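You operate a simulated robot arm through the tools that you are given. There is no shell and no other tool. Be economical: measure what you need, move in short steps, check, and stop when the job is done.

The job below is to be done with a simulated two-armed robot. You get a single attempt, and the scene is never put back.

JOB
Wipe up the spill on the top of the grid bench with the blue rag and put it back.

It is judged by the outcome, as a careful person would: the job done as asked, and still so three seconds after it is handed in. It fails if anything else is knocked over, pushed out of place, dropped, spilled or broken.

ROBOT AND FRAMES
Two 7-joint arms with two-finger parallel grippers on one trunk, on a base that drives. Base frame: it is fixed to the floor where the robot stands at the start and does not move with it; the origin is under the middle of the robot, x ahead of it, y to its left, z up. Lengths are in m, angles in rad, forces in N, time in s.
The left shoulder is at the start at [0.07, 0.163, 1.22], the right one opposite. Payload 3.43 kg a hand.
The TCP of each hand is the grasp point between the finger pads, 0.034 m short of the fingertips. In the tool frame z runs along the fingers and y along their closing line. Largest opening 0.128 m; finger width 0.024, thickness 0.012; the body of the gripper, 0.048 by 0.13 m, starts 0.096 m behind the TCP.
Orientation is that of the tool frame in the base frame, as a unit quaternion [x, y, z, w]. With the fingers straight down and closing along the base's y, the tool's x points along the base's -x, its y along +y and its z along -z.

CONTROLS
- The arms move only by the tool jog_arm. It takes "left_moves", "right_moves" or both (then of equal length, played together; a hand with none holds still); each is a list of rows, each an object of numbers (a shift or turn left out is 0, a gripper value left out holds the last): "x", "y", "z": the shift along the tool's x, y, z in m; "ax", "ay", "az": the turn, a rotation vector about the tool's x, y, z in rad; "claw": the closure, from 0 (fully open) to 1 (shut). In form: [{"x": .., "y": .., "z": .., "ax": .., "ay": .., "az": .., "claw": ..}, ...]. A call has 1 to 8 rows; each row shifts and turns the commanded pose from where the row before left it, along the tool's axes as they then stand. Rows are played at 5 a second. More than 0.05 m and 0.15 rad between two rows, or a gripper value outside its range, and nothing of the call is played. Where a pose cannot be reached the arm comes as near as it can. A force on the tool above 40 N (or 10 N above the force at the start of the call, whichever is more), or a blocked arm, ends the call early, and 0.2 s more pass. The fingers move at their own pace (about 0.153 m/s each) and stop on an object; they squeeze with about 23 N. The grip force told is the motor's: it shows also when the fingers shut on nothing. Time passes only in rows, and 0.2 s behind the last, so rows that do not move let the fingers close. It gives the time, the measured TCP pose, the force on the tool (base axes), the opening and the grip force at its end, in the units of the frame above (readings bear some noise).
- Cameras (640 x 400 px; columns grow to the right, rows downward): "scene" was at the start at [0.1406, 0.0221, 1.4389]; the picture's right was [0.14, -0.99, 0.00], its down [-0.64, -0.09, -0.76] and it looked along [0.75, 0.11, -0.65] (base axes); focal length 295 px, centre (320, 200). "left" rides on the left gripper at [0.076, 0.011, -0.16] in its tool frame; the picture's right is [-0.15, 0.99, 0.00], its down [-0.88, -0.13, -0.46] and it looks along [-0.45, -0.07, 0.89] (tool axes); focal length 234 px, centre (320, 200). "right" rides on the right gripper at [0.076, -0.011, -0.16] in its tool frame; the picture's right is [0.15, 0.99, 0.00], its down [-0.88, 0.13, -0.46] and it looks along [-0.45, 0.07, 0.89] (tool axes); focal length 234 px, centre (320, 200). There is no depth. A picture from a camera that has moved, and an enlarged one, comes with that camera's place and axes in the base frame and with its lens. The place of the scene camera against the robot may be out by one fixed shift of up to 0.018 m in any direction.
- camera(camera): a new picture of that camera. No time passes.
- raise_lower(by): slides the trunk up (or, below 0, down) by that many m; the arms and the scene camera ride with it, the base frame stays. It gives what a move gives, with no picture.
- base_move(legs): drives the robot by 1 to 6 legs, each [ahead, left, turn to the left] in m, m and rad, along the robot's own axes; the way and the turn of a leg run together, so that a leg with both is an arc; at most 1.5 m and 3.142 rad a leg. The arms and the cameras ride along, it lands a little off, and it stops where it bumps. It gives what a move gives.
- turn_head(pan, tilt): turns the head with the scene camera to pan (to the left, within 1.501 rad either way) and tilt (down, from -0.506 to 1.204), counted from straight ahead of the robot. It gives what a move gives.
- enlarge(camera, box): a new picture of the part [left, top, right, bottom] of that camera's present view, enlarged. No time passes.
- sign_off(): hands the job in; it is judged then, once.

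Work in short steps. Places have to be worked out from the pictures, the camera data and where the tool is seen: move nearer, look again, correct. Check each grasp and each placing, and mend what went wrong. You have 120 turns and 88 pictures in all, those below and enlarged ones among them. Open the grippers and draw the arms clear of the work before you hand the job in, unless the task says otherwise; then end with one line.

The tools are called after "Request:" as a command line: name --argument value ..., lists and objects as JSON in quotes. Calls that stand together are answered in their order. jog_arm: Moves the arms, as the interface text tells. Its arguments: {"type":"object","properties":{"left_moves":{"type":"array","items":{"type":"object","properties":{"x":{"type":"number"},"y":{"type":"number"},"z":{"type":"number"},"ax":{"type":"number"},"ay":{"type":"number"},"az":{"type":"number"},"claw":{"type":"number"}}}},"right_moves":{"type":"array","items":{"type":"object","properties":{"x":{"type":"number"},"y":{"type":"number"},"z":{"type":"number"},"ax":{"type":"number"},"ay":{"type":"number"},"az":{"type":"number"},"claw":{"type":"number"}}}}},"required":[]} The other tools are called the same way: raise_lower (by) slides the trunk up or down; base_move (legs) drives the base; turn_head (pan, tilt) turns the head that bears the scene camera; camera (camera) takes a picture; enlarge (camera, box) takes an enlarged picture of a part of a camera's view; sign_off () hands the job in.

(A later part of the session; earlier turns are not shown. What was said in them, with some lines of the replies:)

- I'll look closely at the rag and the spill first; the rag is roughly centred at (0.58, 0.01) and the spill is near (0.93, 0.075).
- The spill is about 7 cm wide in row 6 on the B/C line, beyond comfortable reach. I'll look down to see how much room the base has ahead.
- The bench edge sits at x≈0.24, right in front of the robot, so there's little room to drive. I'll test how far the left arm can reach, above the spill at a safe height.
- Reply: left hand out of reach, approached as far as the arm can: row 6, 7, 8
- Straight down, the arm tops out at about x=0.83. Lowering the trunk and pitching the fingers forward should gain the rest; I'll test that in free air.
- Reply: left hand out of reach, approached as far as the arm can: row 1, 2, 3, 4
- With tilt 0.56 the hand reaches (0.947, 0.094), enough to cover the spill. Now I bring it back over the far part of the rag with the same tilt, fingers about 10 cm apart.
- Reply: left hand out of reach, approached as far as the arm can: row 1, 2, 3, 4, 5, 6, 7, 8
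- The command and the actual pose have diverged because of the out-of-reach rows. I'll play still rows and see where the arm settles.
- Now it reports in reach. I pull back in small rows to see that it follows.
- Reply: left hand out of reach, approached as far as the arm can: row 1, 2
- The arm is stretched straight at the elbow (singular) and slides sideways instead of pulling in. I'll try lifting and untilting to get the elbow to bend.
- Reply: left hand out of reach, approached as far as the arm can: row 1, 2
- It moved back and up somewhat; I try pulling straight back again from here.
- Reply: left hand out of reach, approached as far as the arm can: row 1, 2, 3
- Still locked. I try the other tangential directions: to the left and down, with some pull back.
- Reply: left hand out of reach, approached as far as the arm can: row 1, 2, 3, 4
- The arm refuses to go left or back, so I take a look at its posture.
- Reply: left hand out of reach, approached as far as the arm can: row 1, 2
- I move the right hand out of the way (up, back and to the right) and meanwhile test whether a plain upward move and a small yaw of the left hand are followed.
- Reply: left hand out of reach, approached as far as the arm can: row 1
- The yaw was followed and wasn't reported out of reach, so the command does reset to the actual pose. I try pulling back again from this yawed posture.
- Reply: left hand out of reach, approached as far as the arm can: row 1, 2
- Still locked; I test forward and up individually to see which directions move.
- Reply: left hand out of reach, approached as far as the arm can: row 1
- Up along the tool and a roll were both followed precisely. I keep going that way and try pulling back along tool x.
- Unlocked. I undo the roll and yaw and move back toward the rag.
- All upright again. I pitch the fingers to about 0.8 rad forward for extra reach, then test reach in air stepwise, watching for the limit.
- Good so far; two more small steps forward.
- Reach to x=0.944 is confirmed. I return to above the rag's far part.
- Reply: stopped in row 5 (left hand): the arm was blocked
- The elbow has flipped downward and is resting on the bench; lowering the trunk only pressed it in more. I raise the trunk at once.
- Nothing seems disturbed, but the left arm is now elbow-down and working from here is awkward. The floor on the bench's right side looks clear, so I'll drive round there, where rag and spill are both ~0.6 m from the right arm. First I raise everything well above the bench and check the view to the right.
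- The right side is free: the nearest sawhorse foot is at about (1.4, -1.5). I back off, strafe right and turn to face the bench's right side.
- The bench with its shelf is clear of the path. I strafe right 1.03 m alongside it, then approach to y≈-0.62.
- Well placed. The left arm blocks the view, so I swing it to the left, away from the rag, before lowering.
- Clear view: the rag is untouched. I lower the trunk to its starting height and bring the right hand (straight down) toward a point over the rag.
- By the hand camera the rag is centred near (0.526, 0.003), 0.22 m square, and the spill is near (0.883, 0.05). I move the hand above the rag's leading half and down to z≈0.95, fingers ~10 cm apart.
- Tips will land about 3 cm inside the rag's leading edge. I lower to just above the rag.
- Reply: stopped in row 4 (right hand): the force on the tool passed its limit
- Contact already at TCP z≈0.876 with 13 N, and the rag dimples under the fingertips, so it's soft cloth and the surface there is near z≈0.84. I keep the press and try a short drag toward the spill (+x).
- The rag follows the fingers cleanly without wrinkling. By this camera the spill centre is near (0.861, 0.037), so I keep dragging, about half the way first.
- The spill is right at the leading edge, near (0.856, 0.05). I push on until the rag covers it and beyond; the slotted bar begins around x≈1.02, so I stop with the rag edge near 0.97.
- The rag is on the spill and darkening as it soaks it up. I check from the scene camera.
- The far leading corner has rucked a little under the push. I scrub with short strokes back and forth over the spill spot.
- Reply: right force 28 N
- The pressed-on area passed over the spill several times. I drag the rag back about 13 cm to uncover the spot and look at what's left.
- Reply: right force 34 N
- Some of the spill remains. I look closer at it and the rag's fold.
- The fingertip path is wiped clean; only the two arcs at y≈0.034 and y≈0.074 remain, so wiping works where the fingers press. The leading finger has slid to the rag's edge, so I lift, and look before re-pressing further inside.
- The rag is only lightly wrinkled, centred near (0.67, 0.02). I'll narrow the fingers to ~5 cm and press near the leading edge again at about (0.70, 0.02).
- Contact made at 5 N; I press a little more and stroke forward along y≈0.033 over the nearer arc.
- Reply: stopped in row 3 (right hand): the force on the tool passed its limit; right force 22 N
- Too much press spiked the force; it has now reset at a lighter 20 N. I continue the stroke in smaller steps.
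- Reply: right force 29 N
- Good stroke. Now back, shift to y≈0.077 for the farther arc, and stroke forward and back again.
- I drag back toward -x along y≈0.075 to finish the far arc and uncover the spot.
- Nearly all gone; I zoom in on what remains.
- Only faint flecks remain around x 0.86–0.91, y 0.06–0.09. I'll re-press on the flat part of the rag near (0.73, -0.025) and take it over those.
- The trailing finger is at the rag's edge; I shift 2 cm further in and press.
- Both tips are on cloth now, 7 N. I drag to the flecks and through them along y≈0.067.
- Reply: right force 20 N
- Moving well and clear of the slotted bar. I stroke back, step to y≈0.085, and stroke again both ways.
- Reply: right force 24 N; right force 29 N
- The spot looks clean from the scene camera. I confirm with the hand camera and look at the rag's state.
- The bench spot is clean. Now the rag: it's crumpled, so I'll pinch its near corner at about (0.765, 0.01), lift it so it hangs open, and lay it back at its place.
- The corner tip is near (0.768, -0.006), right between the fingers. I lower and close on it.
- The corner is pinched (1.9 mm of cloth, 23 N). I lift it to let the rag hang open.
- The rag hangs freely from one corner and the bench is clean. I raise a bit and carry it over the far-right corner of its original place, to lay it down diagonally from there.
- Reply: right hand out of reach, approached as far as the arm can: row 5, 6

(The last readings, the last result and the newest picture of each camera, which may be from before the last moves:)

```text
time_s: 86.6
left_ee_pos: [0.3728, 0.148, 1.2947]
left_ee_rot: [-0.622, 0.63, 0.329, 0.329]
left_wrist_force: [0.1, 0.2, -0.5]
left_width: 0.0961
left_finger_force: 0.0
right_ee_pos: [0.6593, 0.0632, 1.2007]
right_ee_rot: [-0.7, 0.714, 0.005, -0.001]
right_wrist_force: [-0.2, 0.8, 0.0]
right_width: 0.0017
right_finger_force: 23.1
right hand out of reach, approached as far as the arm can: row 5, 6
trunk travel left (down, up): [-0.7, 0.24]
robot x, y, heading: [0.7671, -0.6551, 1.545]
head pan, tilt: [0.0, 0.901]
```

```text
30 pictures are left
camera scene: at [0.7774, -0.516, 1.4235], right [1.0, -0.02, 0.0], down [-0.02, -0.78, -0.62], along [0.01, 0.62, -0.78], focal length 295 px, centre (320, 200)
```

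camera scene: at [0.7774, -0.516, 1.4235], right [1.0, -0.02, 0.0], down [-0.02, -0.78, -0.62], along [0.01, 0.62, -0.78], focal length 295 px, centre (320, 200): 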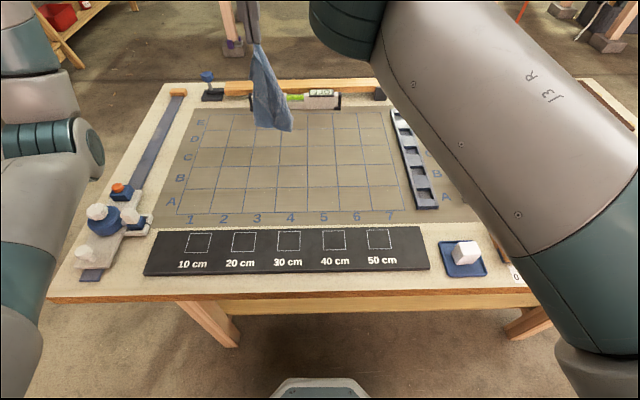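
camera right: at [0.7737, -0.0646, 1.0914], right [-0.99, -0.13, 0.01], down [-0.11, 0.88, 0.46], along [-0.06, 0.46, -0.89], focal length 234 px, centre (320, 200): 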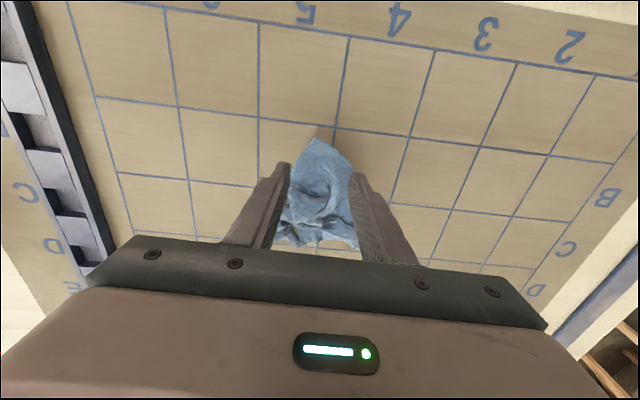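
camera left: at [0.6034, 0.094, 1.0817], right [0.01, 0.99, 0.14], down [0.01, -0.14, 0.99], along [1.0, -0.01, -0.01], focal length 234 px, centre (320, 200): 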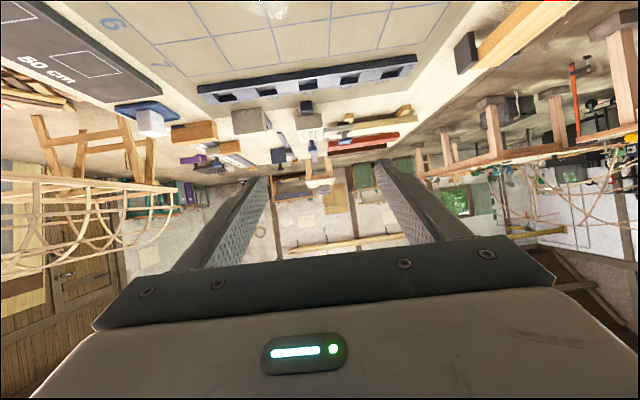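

Slightly short of the reach limit but good. I lower until the rag touches, then sweep toward the near-left corner while descending along an arc to lay it out.

Request:
jog_arm --right_moves '[{"z": 0.04}, {"z": 0.01}, {"x": 0.02, "y": 0.026, "z": 0.006}, {"x": 0.02, "y": 0.026, "z": 0.01}, {"x": 0.02, "y": 0.026, "z": 0.015}, {"x": 0.02, "y": 0.026, "z": 0.02}, {}]'

Request:
camera --camera "scene"

```text
time_s: 88.2
left_ee_pos: [0.3741, 0.1475, 1.2953]
left_ee_rot: [-0.623, 0.63, 0.329, 0.328]
left_wrist_force: [-0.4, -0.1, -0.6]
left_width: 0.096
left_finger_force: 0.1
right_ee_pos: [0.5544, -0.018, 1.0986]
right_ee_rot: [-0.7, 0.714, 0.005, -0.001]
right_wrist_force: [-0.2, 0.0, 0.6]
right_width: 0.0016
right_finger_force: 23.0
trunk travel left (down, up): [-0.7, 0.24]
robot x, y, heading: [0.7679, -0.6528, 1.546]
head pan, tilt: [0.0, 0.901]
```

```text
29 pictures are left
camera scene: at [0.7786, -0.5156, 1.4235], right [1.0, -0.02, 0.0], down [-0.02, -0.78, -0.62], along [0.01, 0.62, -0.78], focal length 295 px, centre (320, 200)
```

scene: 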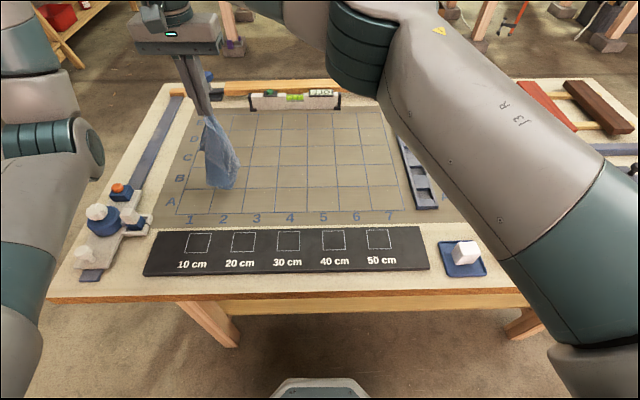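

The rag was still hanging free, so it's shorter than assumed. I go back to the start point, lower further until the bottom rests, and check.

Request:
jog_arm --right_moves '[{"x": -0.025, "y": -0.025}, {"x": -0.025, "y": -0.025}, {"x": -0.02, "y": -0.03}, {}, {"z": 0.03}, {"z": 0.03}, {}]'

Request:
enlarge --camera "scene" --box '[160, 60, 400, 210]'

```text
time_s: 89.8
left_ee_pos: [0.3725, 0.1471, 1.295]
left_ee_rot: [-0.623, 0.629, 0.33, 0.329]
left_wrist_force: [-0.1, 0.3, 0.1]
left_width: 0.096
left_finger_force: 0.0
right_ee_pos: [0.6342, 0.0541, 1.0383]
right_ee_rot: [-0.7, 0.714, 0.004, 0.0]
right_wrist_force: [-0.8, -0.2, 0.5]
right_width: 0.0018
right_finger_force: 22.8
trunk travel left (down, up): [-0.7, 0.24]
robot x, y, heading: [0.7673, -0.6498, 1.551]
head pan, tilt: [0.0, 0.901]
```

```text
2.67 times, centred on (280, 135) of scene
camera zoom: at [0.7774, -0.5166, 1.4236], right [1.0, -0.02, 0.0], down [-0.02, -0.78, -0.62], along [0.01, 0.62, -0.78], focal length 786 px, centre (427, 373)
```

zoom: 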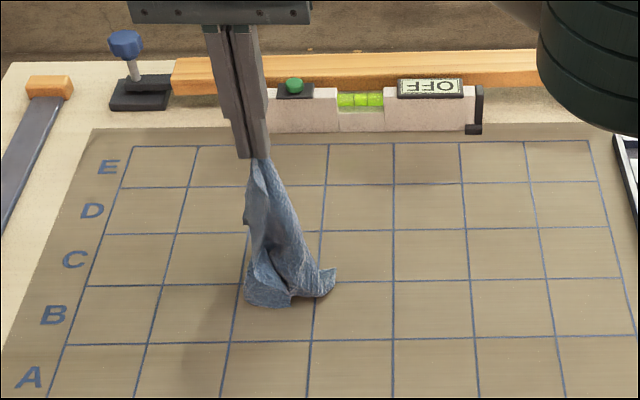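

The rag's lower end rests on the bench now. I lay it toward the near-left while descending.

Request:
jog_arm --right_moves '[{"x": 0.022, "y": 0.025, "z": 0.008}, {"x": 0.022, "y": 0.025, "z": 0.012}, {"x": 0.022, "y": 0.025, "z": 0.02}, {"x": 0.022, "y": 0.025, "z": 0.03}, {"x": 0.022, "y": 0.025, "z": 0.035}, {"x": 0.022, "y": 0.022, "z": 0.035}, {"z": 0.018}, {}]'

Request:
enlarge --camera "scene" --box '[140, 90, 380, 240]'

```text
time_s: 91.6
left_ee_pos: [0.3741, 0.1473, 1.2953]
left_ee_rot: [-0.623, 0.63, 0.329, 0.327]
left_wrist_force: [-0.4, 0.8, 0.5]
left_width: 0.0961
left_finger_force: 0.1
right_ee_pos: [0.5241, -0.0529, 0.8844]
right_ee_rot: [-0.7, 0.714, 0.005, -0.001]
right_wrist_force: [-0.6, 0.4, -0.2]
right_width: 0.0014
right_finger_force: 23.0
right hand out of reach, approached as far as the arm can: row 5, 6
trunk travel left (down, up): [-0.7, 0.24]
robot x, y, heading: [0.7689, -0.6516, 1.549]
head pan, tilt: [0.0, 0.901]
```

```text
2.67 times, centred on (260, 165) of scene
camera zoom: at [0.7781, -0.5158, 1.4235], right [1.0, -0.02, 0.0], down [-0.02, -0.78, -0.62], along [0.01, 0.62, -0.78], focal length 786 px, centre (480, 293)
```

zoom: 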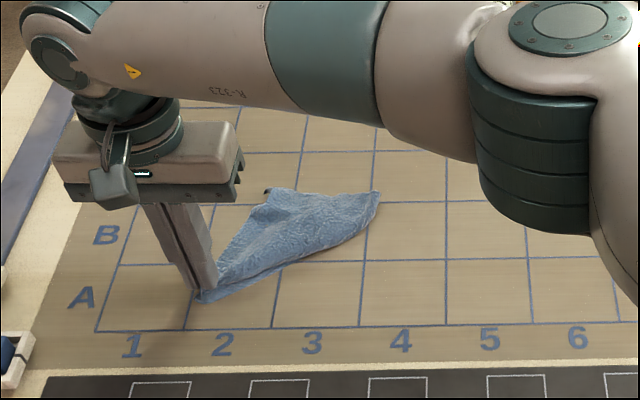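

That worked nicely: the rag is laid out, folded roughly to a triangle. I release, lift and look from above.

Request:
jog_arm --right_moves '[{"z": 0.005}, {"claw": 0.7}, {}, {"z": -0.04}, {"z": -0.05}, {"z": -0.05}, {"x": 0.02, "y": -0.04}, {}]'

Request:
camera --camera "right"

Request:
enlarge --camera "scene" --box '[140, 90, 380, 240]'

```text
time_s: 93.4
left_ee_pos: [0.3709, 0.1473, 1.2953]
left_ee_rot: [-0.623, 0.628, 0.33, 0.329]
left_wrist_force: [-0.7, 0.0, -0.8]
left_width: 0.0959
left_finger_force: 0.1
right_ee_pos: [0.5648, -0.0761, 1.0183]
right_ee_rot: [-0.699, 0.715, 0.005, 0.001]
right_wrist_force: [-0.5, 0.0, 0.3]
right_width: 0.0382
right_finger_force: 0.0
trunk travel left (down, up): [-0.7, 0.24]
robot x, y, heading: [0.7695, -0.6524, 1.549]
head pan, tilt: [0.0, 0.901]
```

```text
26 pictures are left
camera right: at [0.5767, -0.1534, 1.1766], right [-0.99, -0.13, 0.0], down [-0.11, 0.88, 0.46], along [-0.06, 0.46, -0.89], focal length 234 px, centre (320, 200)
```

right: 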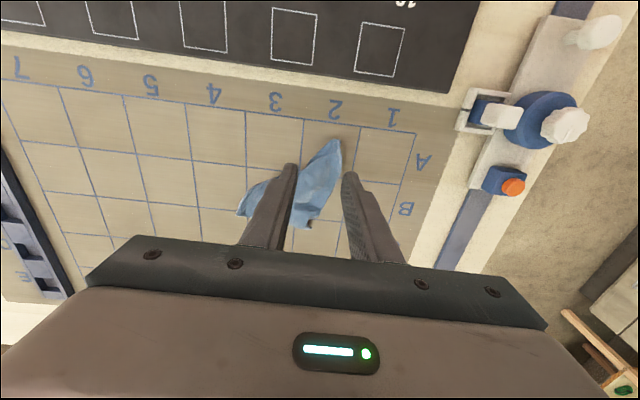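

```text
2.67 times, centred on (260, 165) of scene
camera zoom: at [0.7759, -0.5162, 1.4236], right [1.0, -0.02, 0.0], down [-0.02, -0.78, -0.62], along [0.02, 0.62, -0.78], focal length 786 px, centre (480, 293)
```

zoom: 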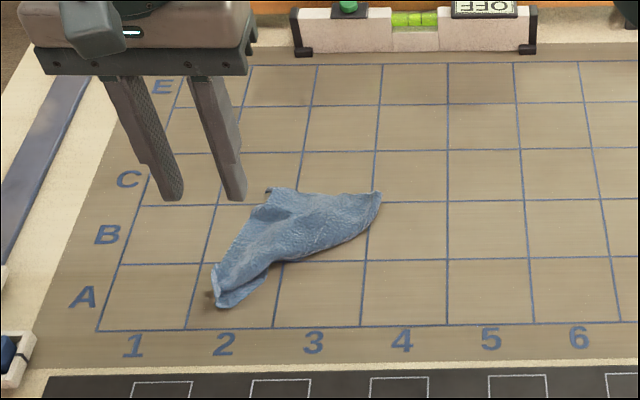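

I zoom in to understand the fold before spreading it and shifting it back about 5 cm toward column 1.

Request:
enlarge --camera "scene" --box '[205, 150, 295, 210]'

```text
6.67 times, centred on (250, 180) of scene
camera zoom: at [0.7759, -0.5162, 1.4236], right [1.0, -0.02, 0.0], down [-0.02, -0.78, -0.62], along [0.02, 0.62, -0.78], focal length 1965 px, centre (787, 333)
```

zoom: 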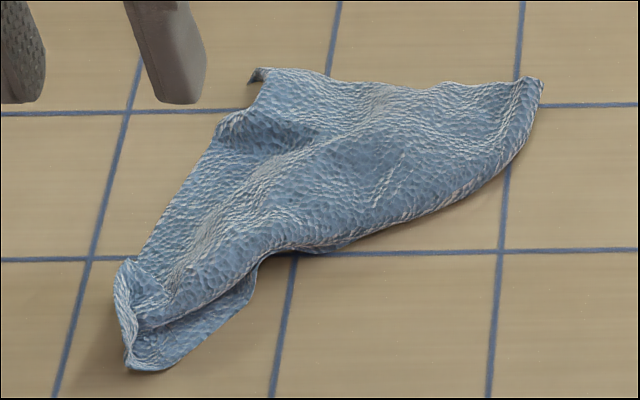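

The rag is folded under along one edge, about 5.7 cm right and 1.4 cm beyond its original centre. I press on its middle with the fingers spread and drag it back that amount.

Request:
jog_arm --right_moves '[{"x": -0.043, "y": -0.017, "claw": 0.5}, {"x": -0.043, "y": -0.018}, {"z": 0.05}, {"z": 0.05}, {"z": 0.025}, {"z": 0.008}, {"z": 0.005}]'

Request:
enlarge --camera "scene" --box '[140, 90, 380, 240]'

```text
time_s: 95.0
left_ee_pos: [0.3738, 0.1481, 1.2939]
left_ee_rot: [-0.622, 0.63, 0.329, 0.328]
left_wrist_force: [0.0, 0.7, -0.3]
left_width: 0.0959
left_finger_force: 0.0
right_ee_pos: [0.5999, 0.0116, 0.8795]
right_ee_rot: [-0.7, 0.715, 0.004, 0.0]
right_wrist_force: [-0.8, -0.5, 0.9]
right_width: 0.0639
right_finger_force: 0.1
trunk travel left (down, up): [-0.7, 0.24]
robot x, y, heading: [0.77, -0.6485, 1.547]
head pan, tilt: [0.0, 0.901]
```

```text
2.67 times, centred on (260, 165) of scene
camera zoom: at [0.7777, -0.5158, 1.4235], right [1.0, -0.02, 0.0], down [-0.02, -0.78, -0.62], along [0.01, 0.62, -0.78], focal length 786 px, centre (480, 293)
```

zoom: 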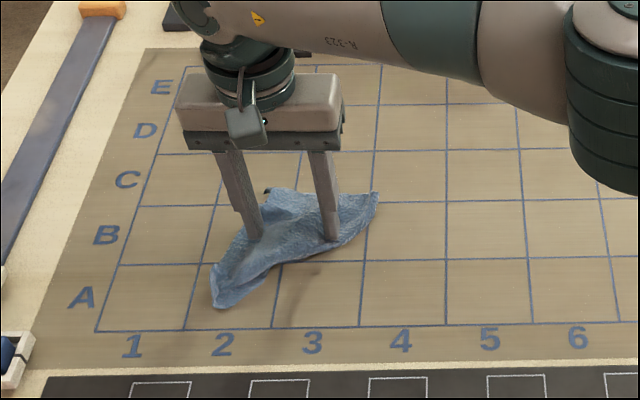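

Tips are on the rag. I press lightly and drag it back toward its place.

Request:
jog_arm --right_moves '[{"z": 0.004}, {"x": 0.003, "y": 0.02}, {"x": 0.004, "y": 0.02}, {"x": 0.004, "y": 0.018}]'

Request:
enlarge --camera "scene" --box '[140, 90, 380, 240]'

```text
time_s: 96.0
left_ee_pos: [0.3745, 0.1453, 1.2961]
left_ee_rot: [-0.622, 0.629, 0.33, 0.329]
left_wrist_force: [0.5, 0.0, 0.3]
left_width: 0.096
left_finger_force: 0.0
right_ee_pos: [0.5577, 0.0034, 0.8761]
right_ee_rot: [-0.7, 0.714, 0.006, -0.001]
right_wrist_force: [-2.7, 0.0, 10.5]
right_width: 0.0623
right_finger_force: 0.0
right hand out of reach, approached as far as the arm can: row 4
trunk travel left (down, up): [-0.7, 0.24]
robot x, y, heading: [0.77, -0.6502, 1.547]
head pan, tilt: [0.0, 0.901]
```

```text
2.67 times, centred on (260, 165) of scene
camera zoom: at [0.7782, -0.5171, 1.4237], right [1.0, -0.02, 0.0], down [-0.02, -0.78, -0.62], along [0.01, 0.62, -0.78], focal length 786 px, centre (480, 293)
```

zoom: 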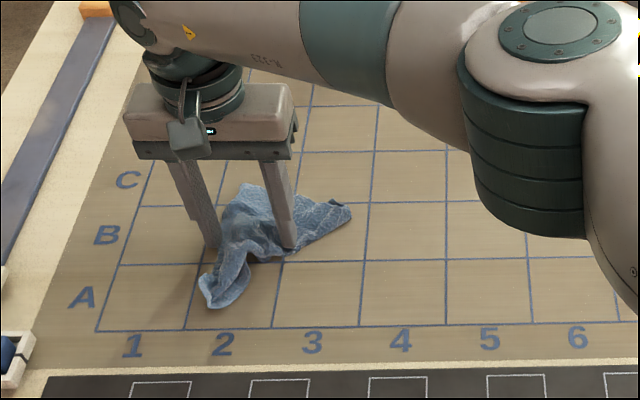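

The arm hits its inner limit near x≈0.55. I lift and shift the base 0.2 m toward -x so the rag's place is squarely in front of the right arm.

Request:
jog_arm --right_moves '[{"z": -0.04}, {"z": -0.05}, {"z": -0.05}, {"y": -0.04, "z": -0.04}, {"y": -0.04, "z": -0.02}]'

Request:
base_move --legs '[[0, 0.2, 0]]'

Request:
camera --camera "scene"

Request:
camera --camera "right"

```text
refused: row 4 steps farther than a row can; nothing moved
```

```text
time_s: 97.6
left_ee_pos: [0.1738, 0.1493, 1.2969]
left_ee_rot: [-0.623, 0.628, 0.331, 0.327]
left_wrist_force: [-0.7, -0.4, -1.0]
left_width: 0.0961
left_finger_force: 0.1
right_ee_pos: [0.3597, 0.0082, 0.8763]
right_ee_rot: [-0.7, 0.715, 0.005, 0.002]
right_wrist_force: [15.0, -0.9, 10.0]
right_width: 0.0546
right_finger_force: 0.1
trunk travel left (down, up): [-0.7, 0.24]
robot x, y, heading: [0.5664, -0.6469, 1.551]
head pan, tilt: [0.0, 0.901]
```

```text
21 pictures are left
camera scene: at [0.5778, -0.5138, 1.4237], right [1.0, -0.02, 0.0], down [-0.02, -0.78, -0.62], along [0.01, 0.62, -0.78], focal length 295 px, centre (320, 200)
```

scene: 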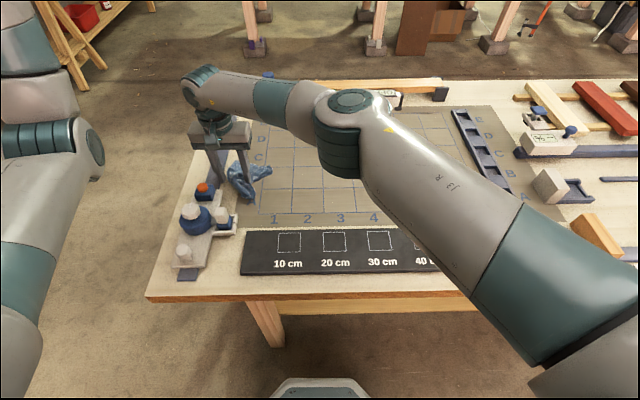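

```text
20 pictures are left
camera right: at [0.3705, -0.0701, 1.034], right [-0.99, -0.13, 0.0], down [-0.11, 0.88, 0.46], along [-0.06, 0.46, -0.89], focal length 234 px, centre (320, 200)
```

right: 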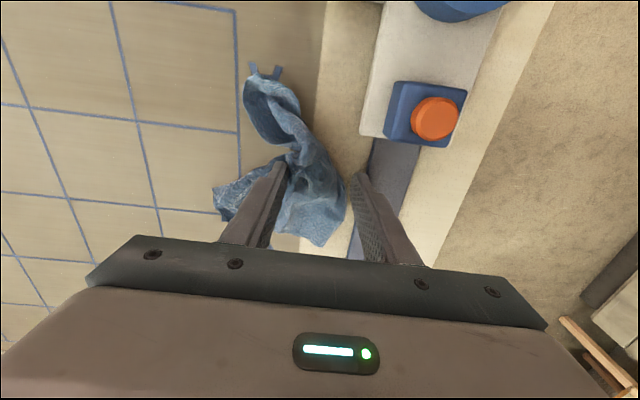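

My jog was refused for a too-long row, so the base move dragged the rag along to x≈0.37. I lift straight up now and check that nothing else moved.

Request:
jog_arm --right_moves '[{"y": -0.005}, {"z": -0.04}, {"z": -0.04}, {"z": -0.04}, {"z": -0.04}, {"x": 0.0, "y": -0.045}, {"y": -0.045}, {}]'

Request:
camera --camera "scene"

Request:
camera --camera "right"

```text
time_s: 99.4
left_ee_pos: [0.1693, 0.1497, 1.2946]
left_ee_rot: [-0.623, 0.628, 0.331, 0.329]
left_wrist_force: [-0.8, -0.4, -0.8]
left_width: 0.096
left_finger_force: 0.0
right_ee_pos: [0.4533, 0.004, 1.036]
right_ee_rot: [-0.7, 0.714, 0.004, 0.001]
right_wrist_force: [-0.3, -0.2, -0.5]
right_width: 0.0641
right_finger_force: 0.1
trunk travel left (down, up): [-0.7, 0.24]
robot x, y, heading: [0.5678, -0.6454, 1.552]
head pan, tilt: [0.0, 0.901]
```

```text
19 pictures are left
camera scene: at [0.5747, -0.5119, 1.4236], right [1.0, -0.02, 0.0], down [-0.02, -0.78, -0.62], along [0.01, 0.62, -0.78], focal length 295 px, centre (320, 200)
```

scene: 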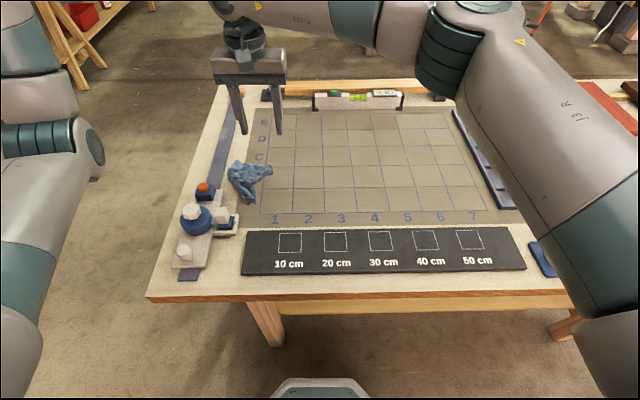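

```text
18 pictures are left
camera right: at [0.4637, -0.0735, 1.1932], right [-0.99, -0.13, 0.0], down [-0.11, 0.88, 0.46], along [-0.06, 0.46, -0.89], focal length 234 px, centre (320, 200)
```

right: 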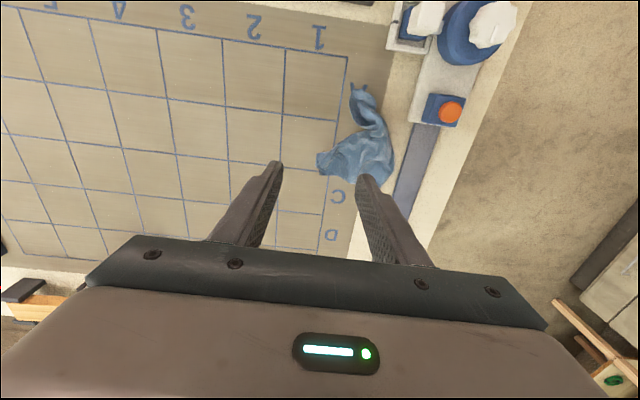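

The bar and clamps are in place. I'll pinch the rag's near tail at about (0.413, -0.06) and lift it again to re-lay it.

Request:
jog_arm --right_moves '[{"x": 0.032, "y": 0.02, "claw": 0.55}, {"x": 0.032, "y": 0.02}, {"z": 0.05}, {"z": 0.05}, {"z": 0.03}, {}]'

Request:
camera --camera "right"

```text
time_s: 100.8
left_ee_pos: [0.1717, 0.152, 1.2961]
left_ee_rot: [-0.623, 0.629, 0.33, 0.327]
left_wrist_force: [0.2, -0.3, -0.2]
left_width: 0.0961
left_finger_force: 0.1
right_ee_pos: [0.4122, -0.0561, 0.9035]
right_ee_rot: [-0.7, 0.714, 0.005, 0.001]
right_wrist_force: [0.1, 0.2, -0.4]
right_width: 0.0576
right_finger_force: 0.0
trunk travel left (down, up): [-0.7, 0.24]
robot x, y, heading: [0.5644, -0.648, 1.545]
head pan, tilt: [0.0, 0.901]
```

```text
17 pictures are left
camera right: at [0.423, -0.1343, 1.0613], right [-0.99, -0.13, 0.0], down [-0.11, 0.88, 0.46], along [-0.06, 0.46, -0.89], focal length 234 px, centre (320, 200)
```

right: 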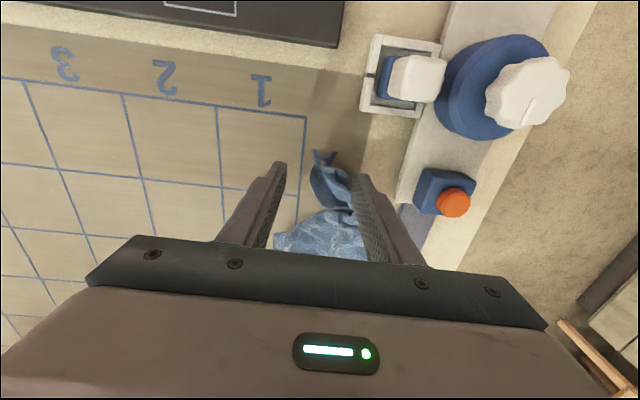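

The tail sits slightly left of centre between the fingers; I shift 1 cm, lower and close.

Request:
jog_arm --right_moves '[{"y": 0.012}, {"z": 0.022}, {"z": 0.004}, {"claw": 0.8}, {"claw": 1.0}, {}, {"z": -0.04}, {"z": -0.04}]'

Request:
jog_arm --right_moves '[{"z": -0.04}, {"z": -0.04}, {"z": -0.04}, {"z": -0.04}, {}, {}]'

Request:
camera --camera "scene"

```text
time_s: 102.6
left_ee_pos: [0.1713, 0.151, 1.2954]
left_ee_rot: [-0.622, 0.629, 0.33, 0.329]
left_wrist_force: [-1.2, -0.1, -0.2]
left_width: 0.0959
left_finger_force: 0.0
right_ee_pos: [0.4008, -0.0553, 0.9595]
right_ee_rot: [-0.701, 0.713, 0.004, 0.001]
right_wrist_force: [-0.1, 0.1, -0.2]
right_width: 0.0024
right_finger_force: 22.8
trunk travel left (down, up): [-0.7, 0.24]
robot x, y, heading: [0.564, -0.6495, 1.548]
head pan, tilt: [0.0, 0.901]
```

```text
time_s: 104.0
left_ee_pos: [0.171, 0.151, 1.295]
left_ee_rot: [-0.622, 0.629, 0.33, 0.328]
left_wrist_force: [-0.7, 0.0, 0.4]
left_width: 0.0957
left_finger_force: 0.0
right_ee_pos: [0.4024, -0.0574, 1.1189]
right_ee_rot: [-0.7, 0.715, 0.004, 0.001]
right_wrist_force: [0.2, 0.0, -1.0]
right_width: 0.0021
right_finger_force: 23.3
trunk travel left (down, up): [-0.7, 0.24]
robot x, y, heading: [0.5697, -0.6454, 1.553]
head pan, tilt: [0.0, 0.901]
```

```text
16 pictures are left
camera scene: at [0.5769, -0.5114, 1.4235], right [1.0, -0.02, 0.0], down [-0.02, -0.78, -0.62], along [0.01, 0.62, -0.78], focal length 295 px, centre (320, 200)
```

scene: 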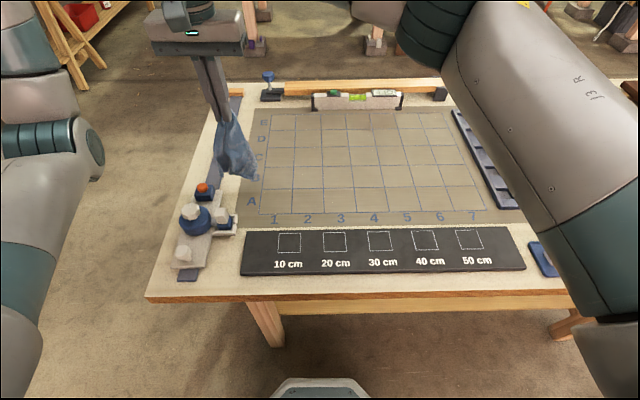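

It's hanging open. I carry it to (0.576, 0.04) and lower until its end rests.

Request:
jog_arm --right_moves '[{"z": -0.04}, {"x": -0.02, "y": -0.035}, {"x": -0.02, "y": -0.035}, {"x": -0.02, "y": -0.035}, {"x": -0.02, "y": -0.035}, {"x": -0.021, "y": -0.035}, {}, {}]'

Request:
jog_arm --right_moves '[{"z": 0.04}, {"z": 0.04}, {"z": 0.03}, {}]'

Request:
enlarge --camera "scene" --box '[200, 60, 440, 210]'

```text
time_s: 105.8
left_ee_pos: [0.1712, 0.1511, 1.2951]
left_ee_rot: [-0.622, 0.63, 0.329, 0.328]
left_wrist_force: [-0.5, 0.1, -0.3]
left_width: 0.0961
left_finger_force: 0.1
right_ee_pos: [0.5797, 0.0395, 1.1582]
right_ee_rot: [-0.7, 0.714, 0.004, 0.0]
right_wrist_force: [-0.4, -0.1, -0.5]
right_width: 0.0024
right_finger_force: 22.5
trunk travel left (down, up): [-0.7, 0.24]
robot x, y, heading: [0.5686, -0.6453, 1.554]
head pan, tilt: [0.0, 0.901]
```

```text
time_s: 106.8
left_ee_pos: [0.1704, 0.1505, 1.2951]
left_ee_rot: [-0.623, 0.629, 0.33, 0.327]
left_wrist_force: [0.2, 0.0, 0.4]
left_width: 0.0957
left_finger_force: 0.1
right_ee_pos: [0.5797, 0.042, 1.0498]
right_ee_rot: [-0.7, 0.714, 0.005, 0.0]
right_wrist_force: [-0.6, 0.5, -0.5]
right_width: 0.0024
right_finger_force: 23.0
trunk travel left (down, up): [-0.7, 0.24]
robot x, y, heading: [0.5673, -0.6462, 1.552]
head pan, tilt: [0.0, 0.901]
```

```text
2.67 times, centred on (320, 135) of scene
camera zoom: at [0.577, -0.5114, 1.4235], right [1.0, -0.02, 0.0], down [-0.02, -0.78, -0.62], along [0.01, 0.62, -0.78], focal length 786 px, centre (320, 373)
```

zoom: 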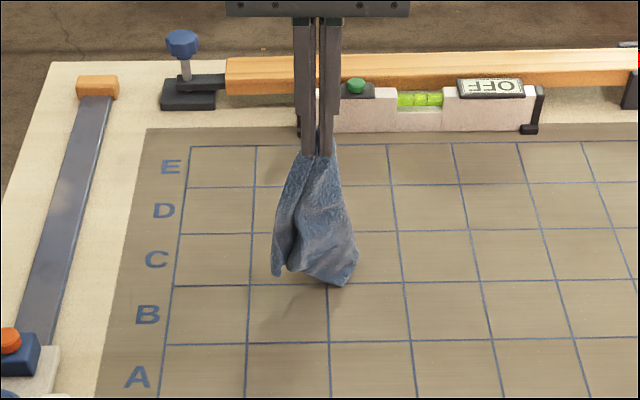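

It hangs with its broad face toward the robot, so laying it straight toward -y should be flattest. I shift to (0.537, 0.085), touch down, then lay it toward the robot.

Request:
jog_arm --right_moves '[{"x": -0.022, "y": 0.022}, {"x": -0.022, "y": 0.021}, {}, {"z": 0.03}, {}]'

Request:
jog_arm --right_moves '[{"x": 0.03, "z": 0.008}, {"x": 0.03, "z": 0.014}, {"x": 0.03, "z": 0.022}, {"x": 0.03, "z": 0.03}, {"x": 0.03, "z": 0.035}, {"x": 0.028, "z": 0.028}, {}]'

Request:
enlarge --camera "scene" --box '[200, 80, 440, 230]'

```text
time_s: 108.0
left_ee_pos: [0.1705, 0.1499, 1.2957]
left_ee_rot: [-0.623, 0.628, 0.33, 0.328]
left_wrist_force: [0.5, 0.3, 0.5]
left_width: 0.0961
left_finger_force: 0.0
right_ee_pos: [0.5369, 0.0837, 1.021]
right_ee_rot: [-0.7, 0.714, 0.004, 0.001]
right_wrist_force: [0.0, 0.7, -1.3]
right_width: 0.0025
right_finger_force: 23.3
trunk travel left (down, up): [-0.7, 0.24]
robot x, y, heading: [0.5705, -0.6488, 1.548]
head pan, tilt: [0.0, 0.901]
```

```text
time_s: 109.6
left_ee_pos: [0.1716, 0.1507, 1.2961]
left_ee_rot: [-0.624, 0.629, 0.33, 0.327]
left_wrist_force: [0.6, -0.3, -1.0]
left_width: 0.0961
left_finger_force: 0.1
right_ee_pos: [0.5309, -0.0922, 0.884]
right_ee_rot: [-0.7, 0.714, 0.004, 0.001]
right_wrist_force: [-0.3, -0.3, 0.4]
right_width: 0.0024
right_finger_force: 23.2
trunk travel left (down, up): [-0.7, 0.24]
robot x, y, heading: [0.5707, -0.6465, 1.543]
head pan, tilt: [0.0, 0.901]
```

```text
2.67 times, centred on (320, 155) of scene
camera zoom: at [0.5768, -0.5113, 1.4235], right [1.0, -0.02, 0.0], down [-0.02, -0.78, -0.62], along [0.01, 0.62, -0.78], focal length 786 px, centre (320, 320)
```

zoom: 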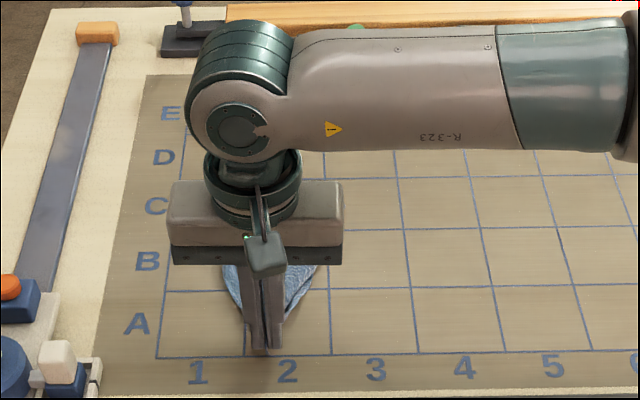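

Laid down in its area. I release, lift and move the hand right to see it.

Request:
jog_arm --right_moves '[{"z": 0.006}, {"claw": 0.8}, {}, {"z": -0.05}, {"z": -0.05}, {"z": -0.05}, {"y": -0.05}, {"y": -0.05}]'

Request:
jog_arm --right_moves '[{"y": -0.05}, {"y": -0.05}, {"y": -0.04}]'

Request:
enlarge --camera "scene" --box '[200, 80, 440, 230]'

```text
time_s: 111.4
left_ee_pos: [0.1737, 0.1518, 1.2963]
left_ee_rot: [-0.622, 0.629, 0.331, 0.328]
left_wrist_force: [0.7, -0.4, -0.1]
left_width: 0.0962
left_finger_force: 0.1
right_ee_pos: [0.6336, -0.0935, 1.0236]
right_ee_rot: [-0.7, 0.714, 0.004, 0.0]
right_wrist_force: [-0.5, 0.0, -0.7]
right_width: 0.0255
right_finger_force: 0.1
trunk travel left (down, up): [-0.7, 0.24]
robot x, y, heading: [0.5647, -0.6503, 1.555]
head pan, tilt: [0.0, 0.901]
```

```text
time_s: 112.2
left_ee_pos: [0.1699, 0.1504, 1.2955]
left_ee_rot: [-0.623, 0.628, 0.331, 0.328]
left_wrist_force: [-0.7, 0.6, -0.8]
left_width: 0.0959
left_finger_force: 0.1
right_ee_pos: [0.7731, -0.0973, 1.0236]
right_ee_rot: [-0.7, 0.714, 0.004, 0.001]
right_wrist_force: [-0.5, 0.5, 0.1]
right_width: 0.0256
right_finger_force: 0.0
trunk travel left (down, up): [-0.7, 0.24]
robot x, y, heading: [0.566, -0.6478, 1.549]
head pan, tilt: [0.0, 0.901]
```

```text
2.67 times, centred on (320, 155) of scene
camera zoom: at [0.5775, -0.5117, 1.4236], right [1.0, -0.02, 0.0], down [-0.02, -0.78, -0.62], along [0.01, 0.62, -0.78], focal length 786 px, centre (320, 320)
```

zoom: 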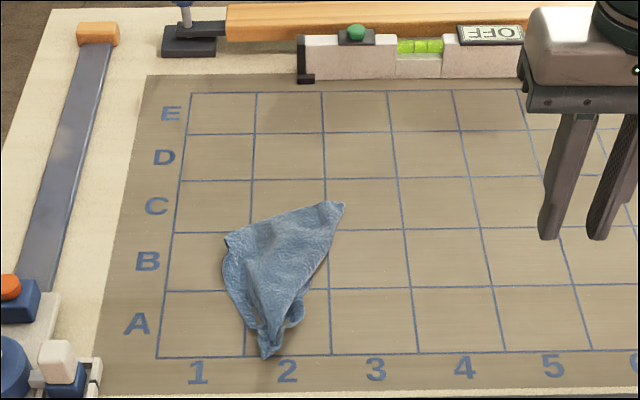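

The rag lies back in its original area, its centre in column 1–2, row A/B, matching the start. I draw the hand up and back, then do a final check of the bench.

Request:
jog_arm --right_moves '[{"z": -0.045, "claw": 0.0}, {"z": -0.045}, {"z": -0.045}, {"x": 0.04}, {"x": 0.04}, {"x": 0.04}, {"y": -0.045}, {"y": -0.045}]'

Request:
turn_head --pan -0.25 --tilt 0.8

Request:
camera --camera "scene"

```text
time_s: 114.0
left_ee_pos: [0.1726, 0.1507, 1.2963]
left_ee_rot: [-0.623, 0.629, 0.33, 0.328]
left_wrist_force: [-0.3, -0.2, 0.6]
left_width: 0.0958
left_finger_force: 0.1
right_ee_pos: [0.8617, -0.2203, 1.1577]
right_ee_rot: [-0.7, 0.714, 0.005, 0.001]
right_wrist_force: [0.4, 0.4, -0.1]
right_width: 0.1281
right_finger_force: 0.0
trunk travel left (down, up): [-0.7, 0.24]
robot x, y, heading: [0.5701, -0.6465, 1.552]
head pan, tilt: [0.0, 0.901]
```

```text
time_s: 114.8
left_ee_pos: [0.1713, 0.1515, 1.2939]
left_ee_rot: [-0.624, 0.628, 0.33, 0.327]
left_wrist_force: [0.0, 0.3, -0.3]
left_width: 0.0957
left_finger_force: 0.1
right_ee_pos: [0.859, -0.2188, 1.1579]
right_ee_rot: [-0.7, 0.715, 0.004, 0.001]
right_wrist_force: [0.4, -0.2, 0.1]
right_width: 0.128
right_finger_force: 0.1
trunk travel left (down, up): [-0.7, 0.24]
robot x, y, heading: [0.567, -0.6443, 1.548]
head pan, tilt: [-0.25, 0.799]
```

```text
12 pictures are left
camera scene: at [0.5965, -0.5088, 1.4314], right [0.96, -0.27, 0.0], down [-0.19, -0.69, -0.7], along [0.19, 0.67, -0.72], focal length 295 px, centre (320, 200)
```

scene: 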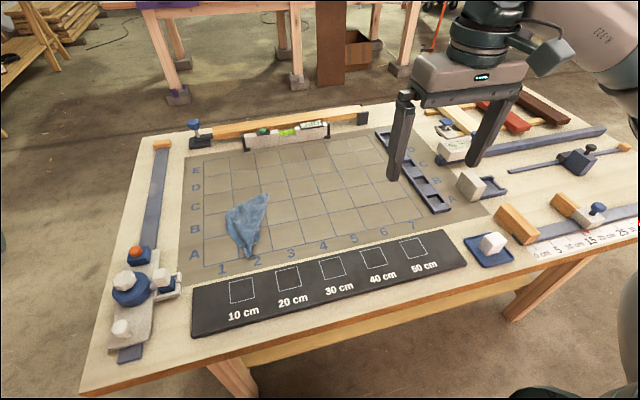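

Everything else stands where it was. One close look at the wiped spot before handing in.

Request:
enlarge --camera "scene" --box '[290, 145, 410, 220]'

```text
5.33 times, centred on (350, 182) of scene
camera zoom: at [0.5965, -0.5088, 1.4314], right [0.96, -0.27, 0.0], down [-0.19, -0.69, -0.7], along [0.19, 0.67, -0.72], focal length 1572 px, centre (160, 293)
```

zoom: 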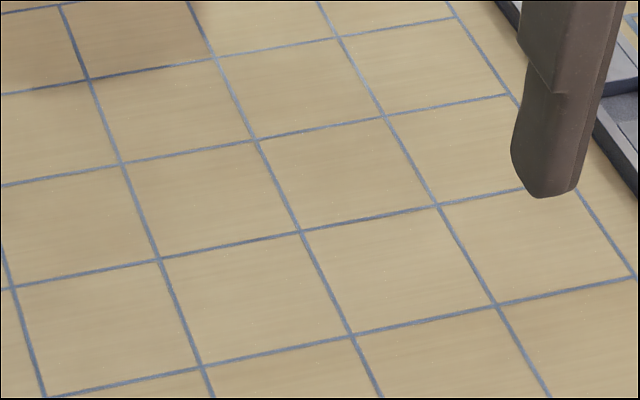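

The spot is clean, the rag is back in its place, and both arms are clear, so I'm handing it in.

Request:
sign_off

```text
The job is handed in.
```

The spill is wiped up and the blue rag is back in its original spot on the grid bench, though it lies folded and creased there rather than flat as it started. Nothing else looks moved in the final pictures.
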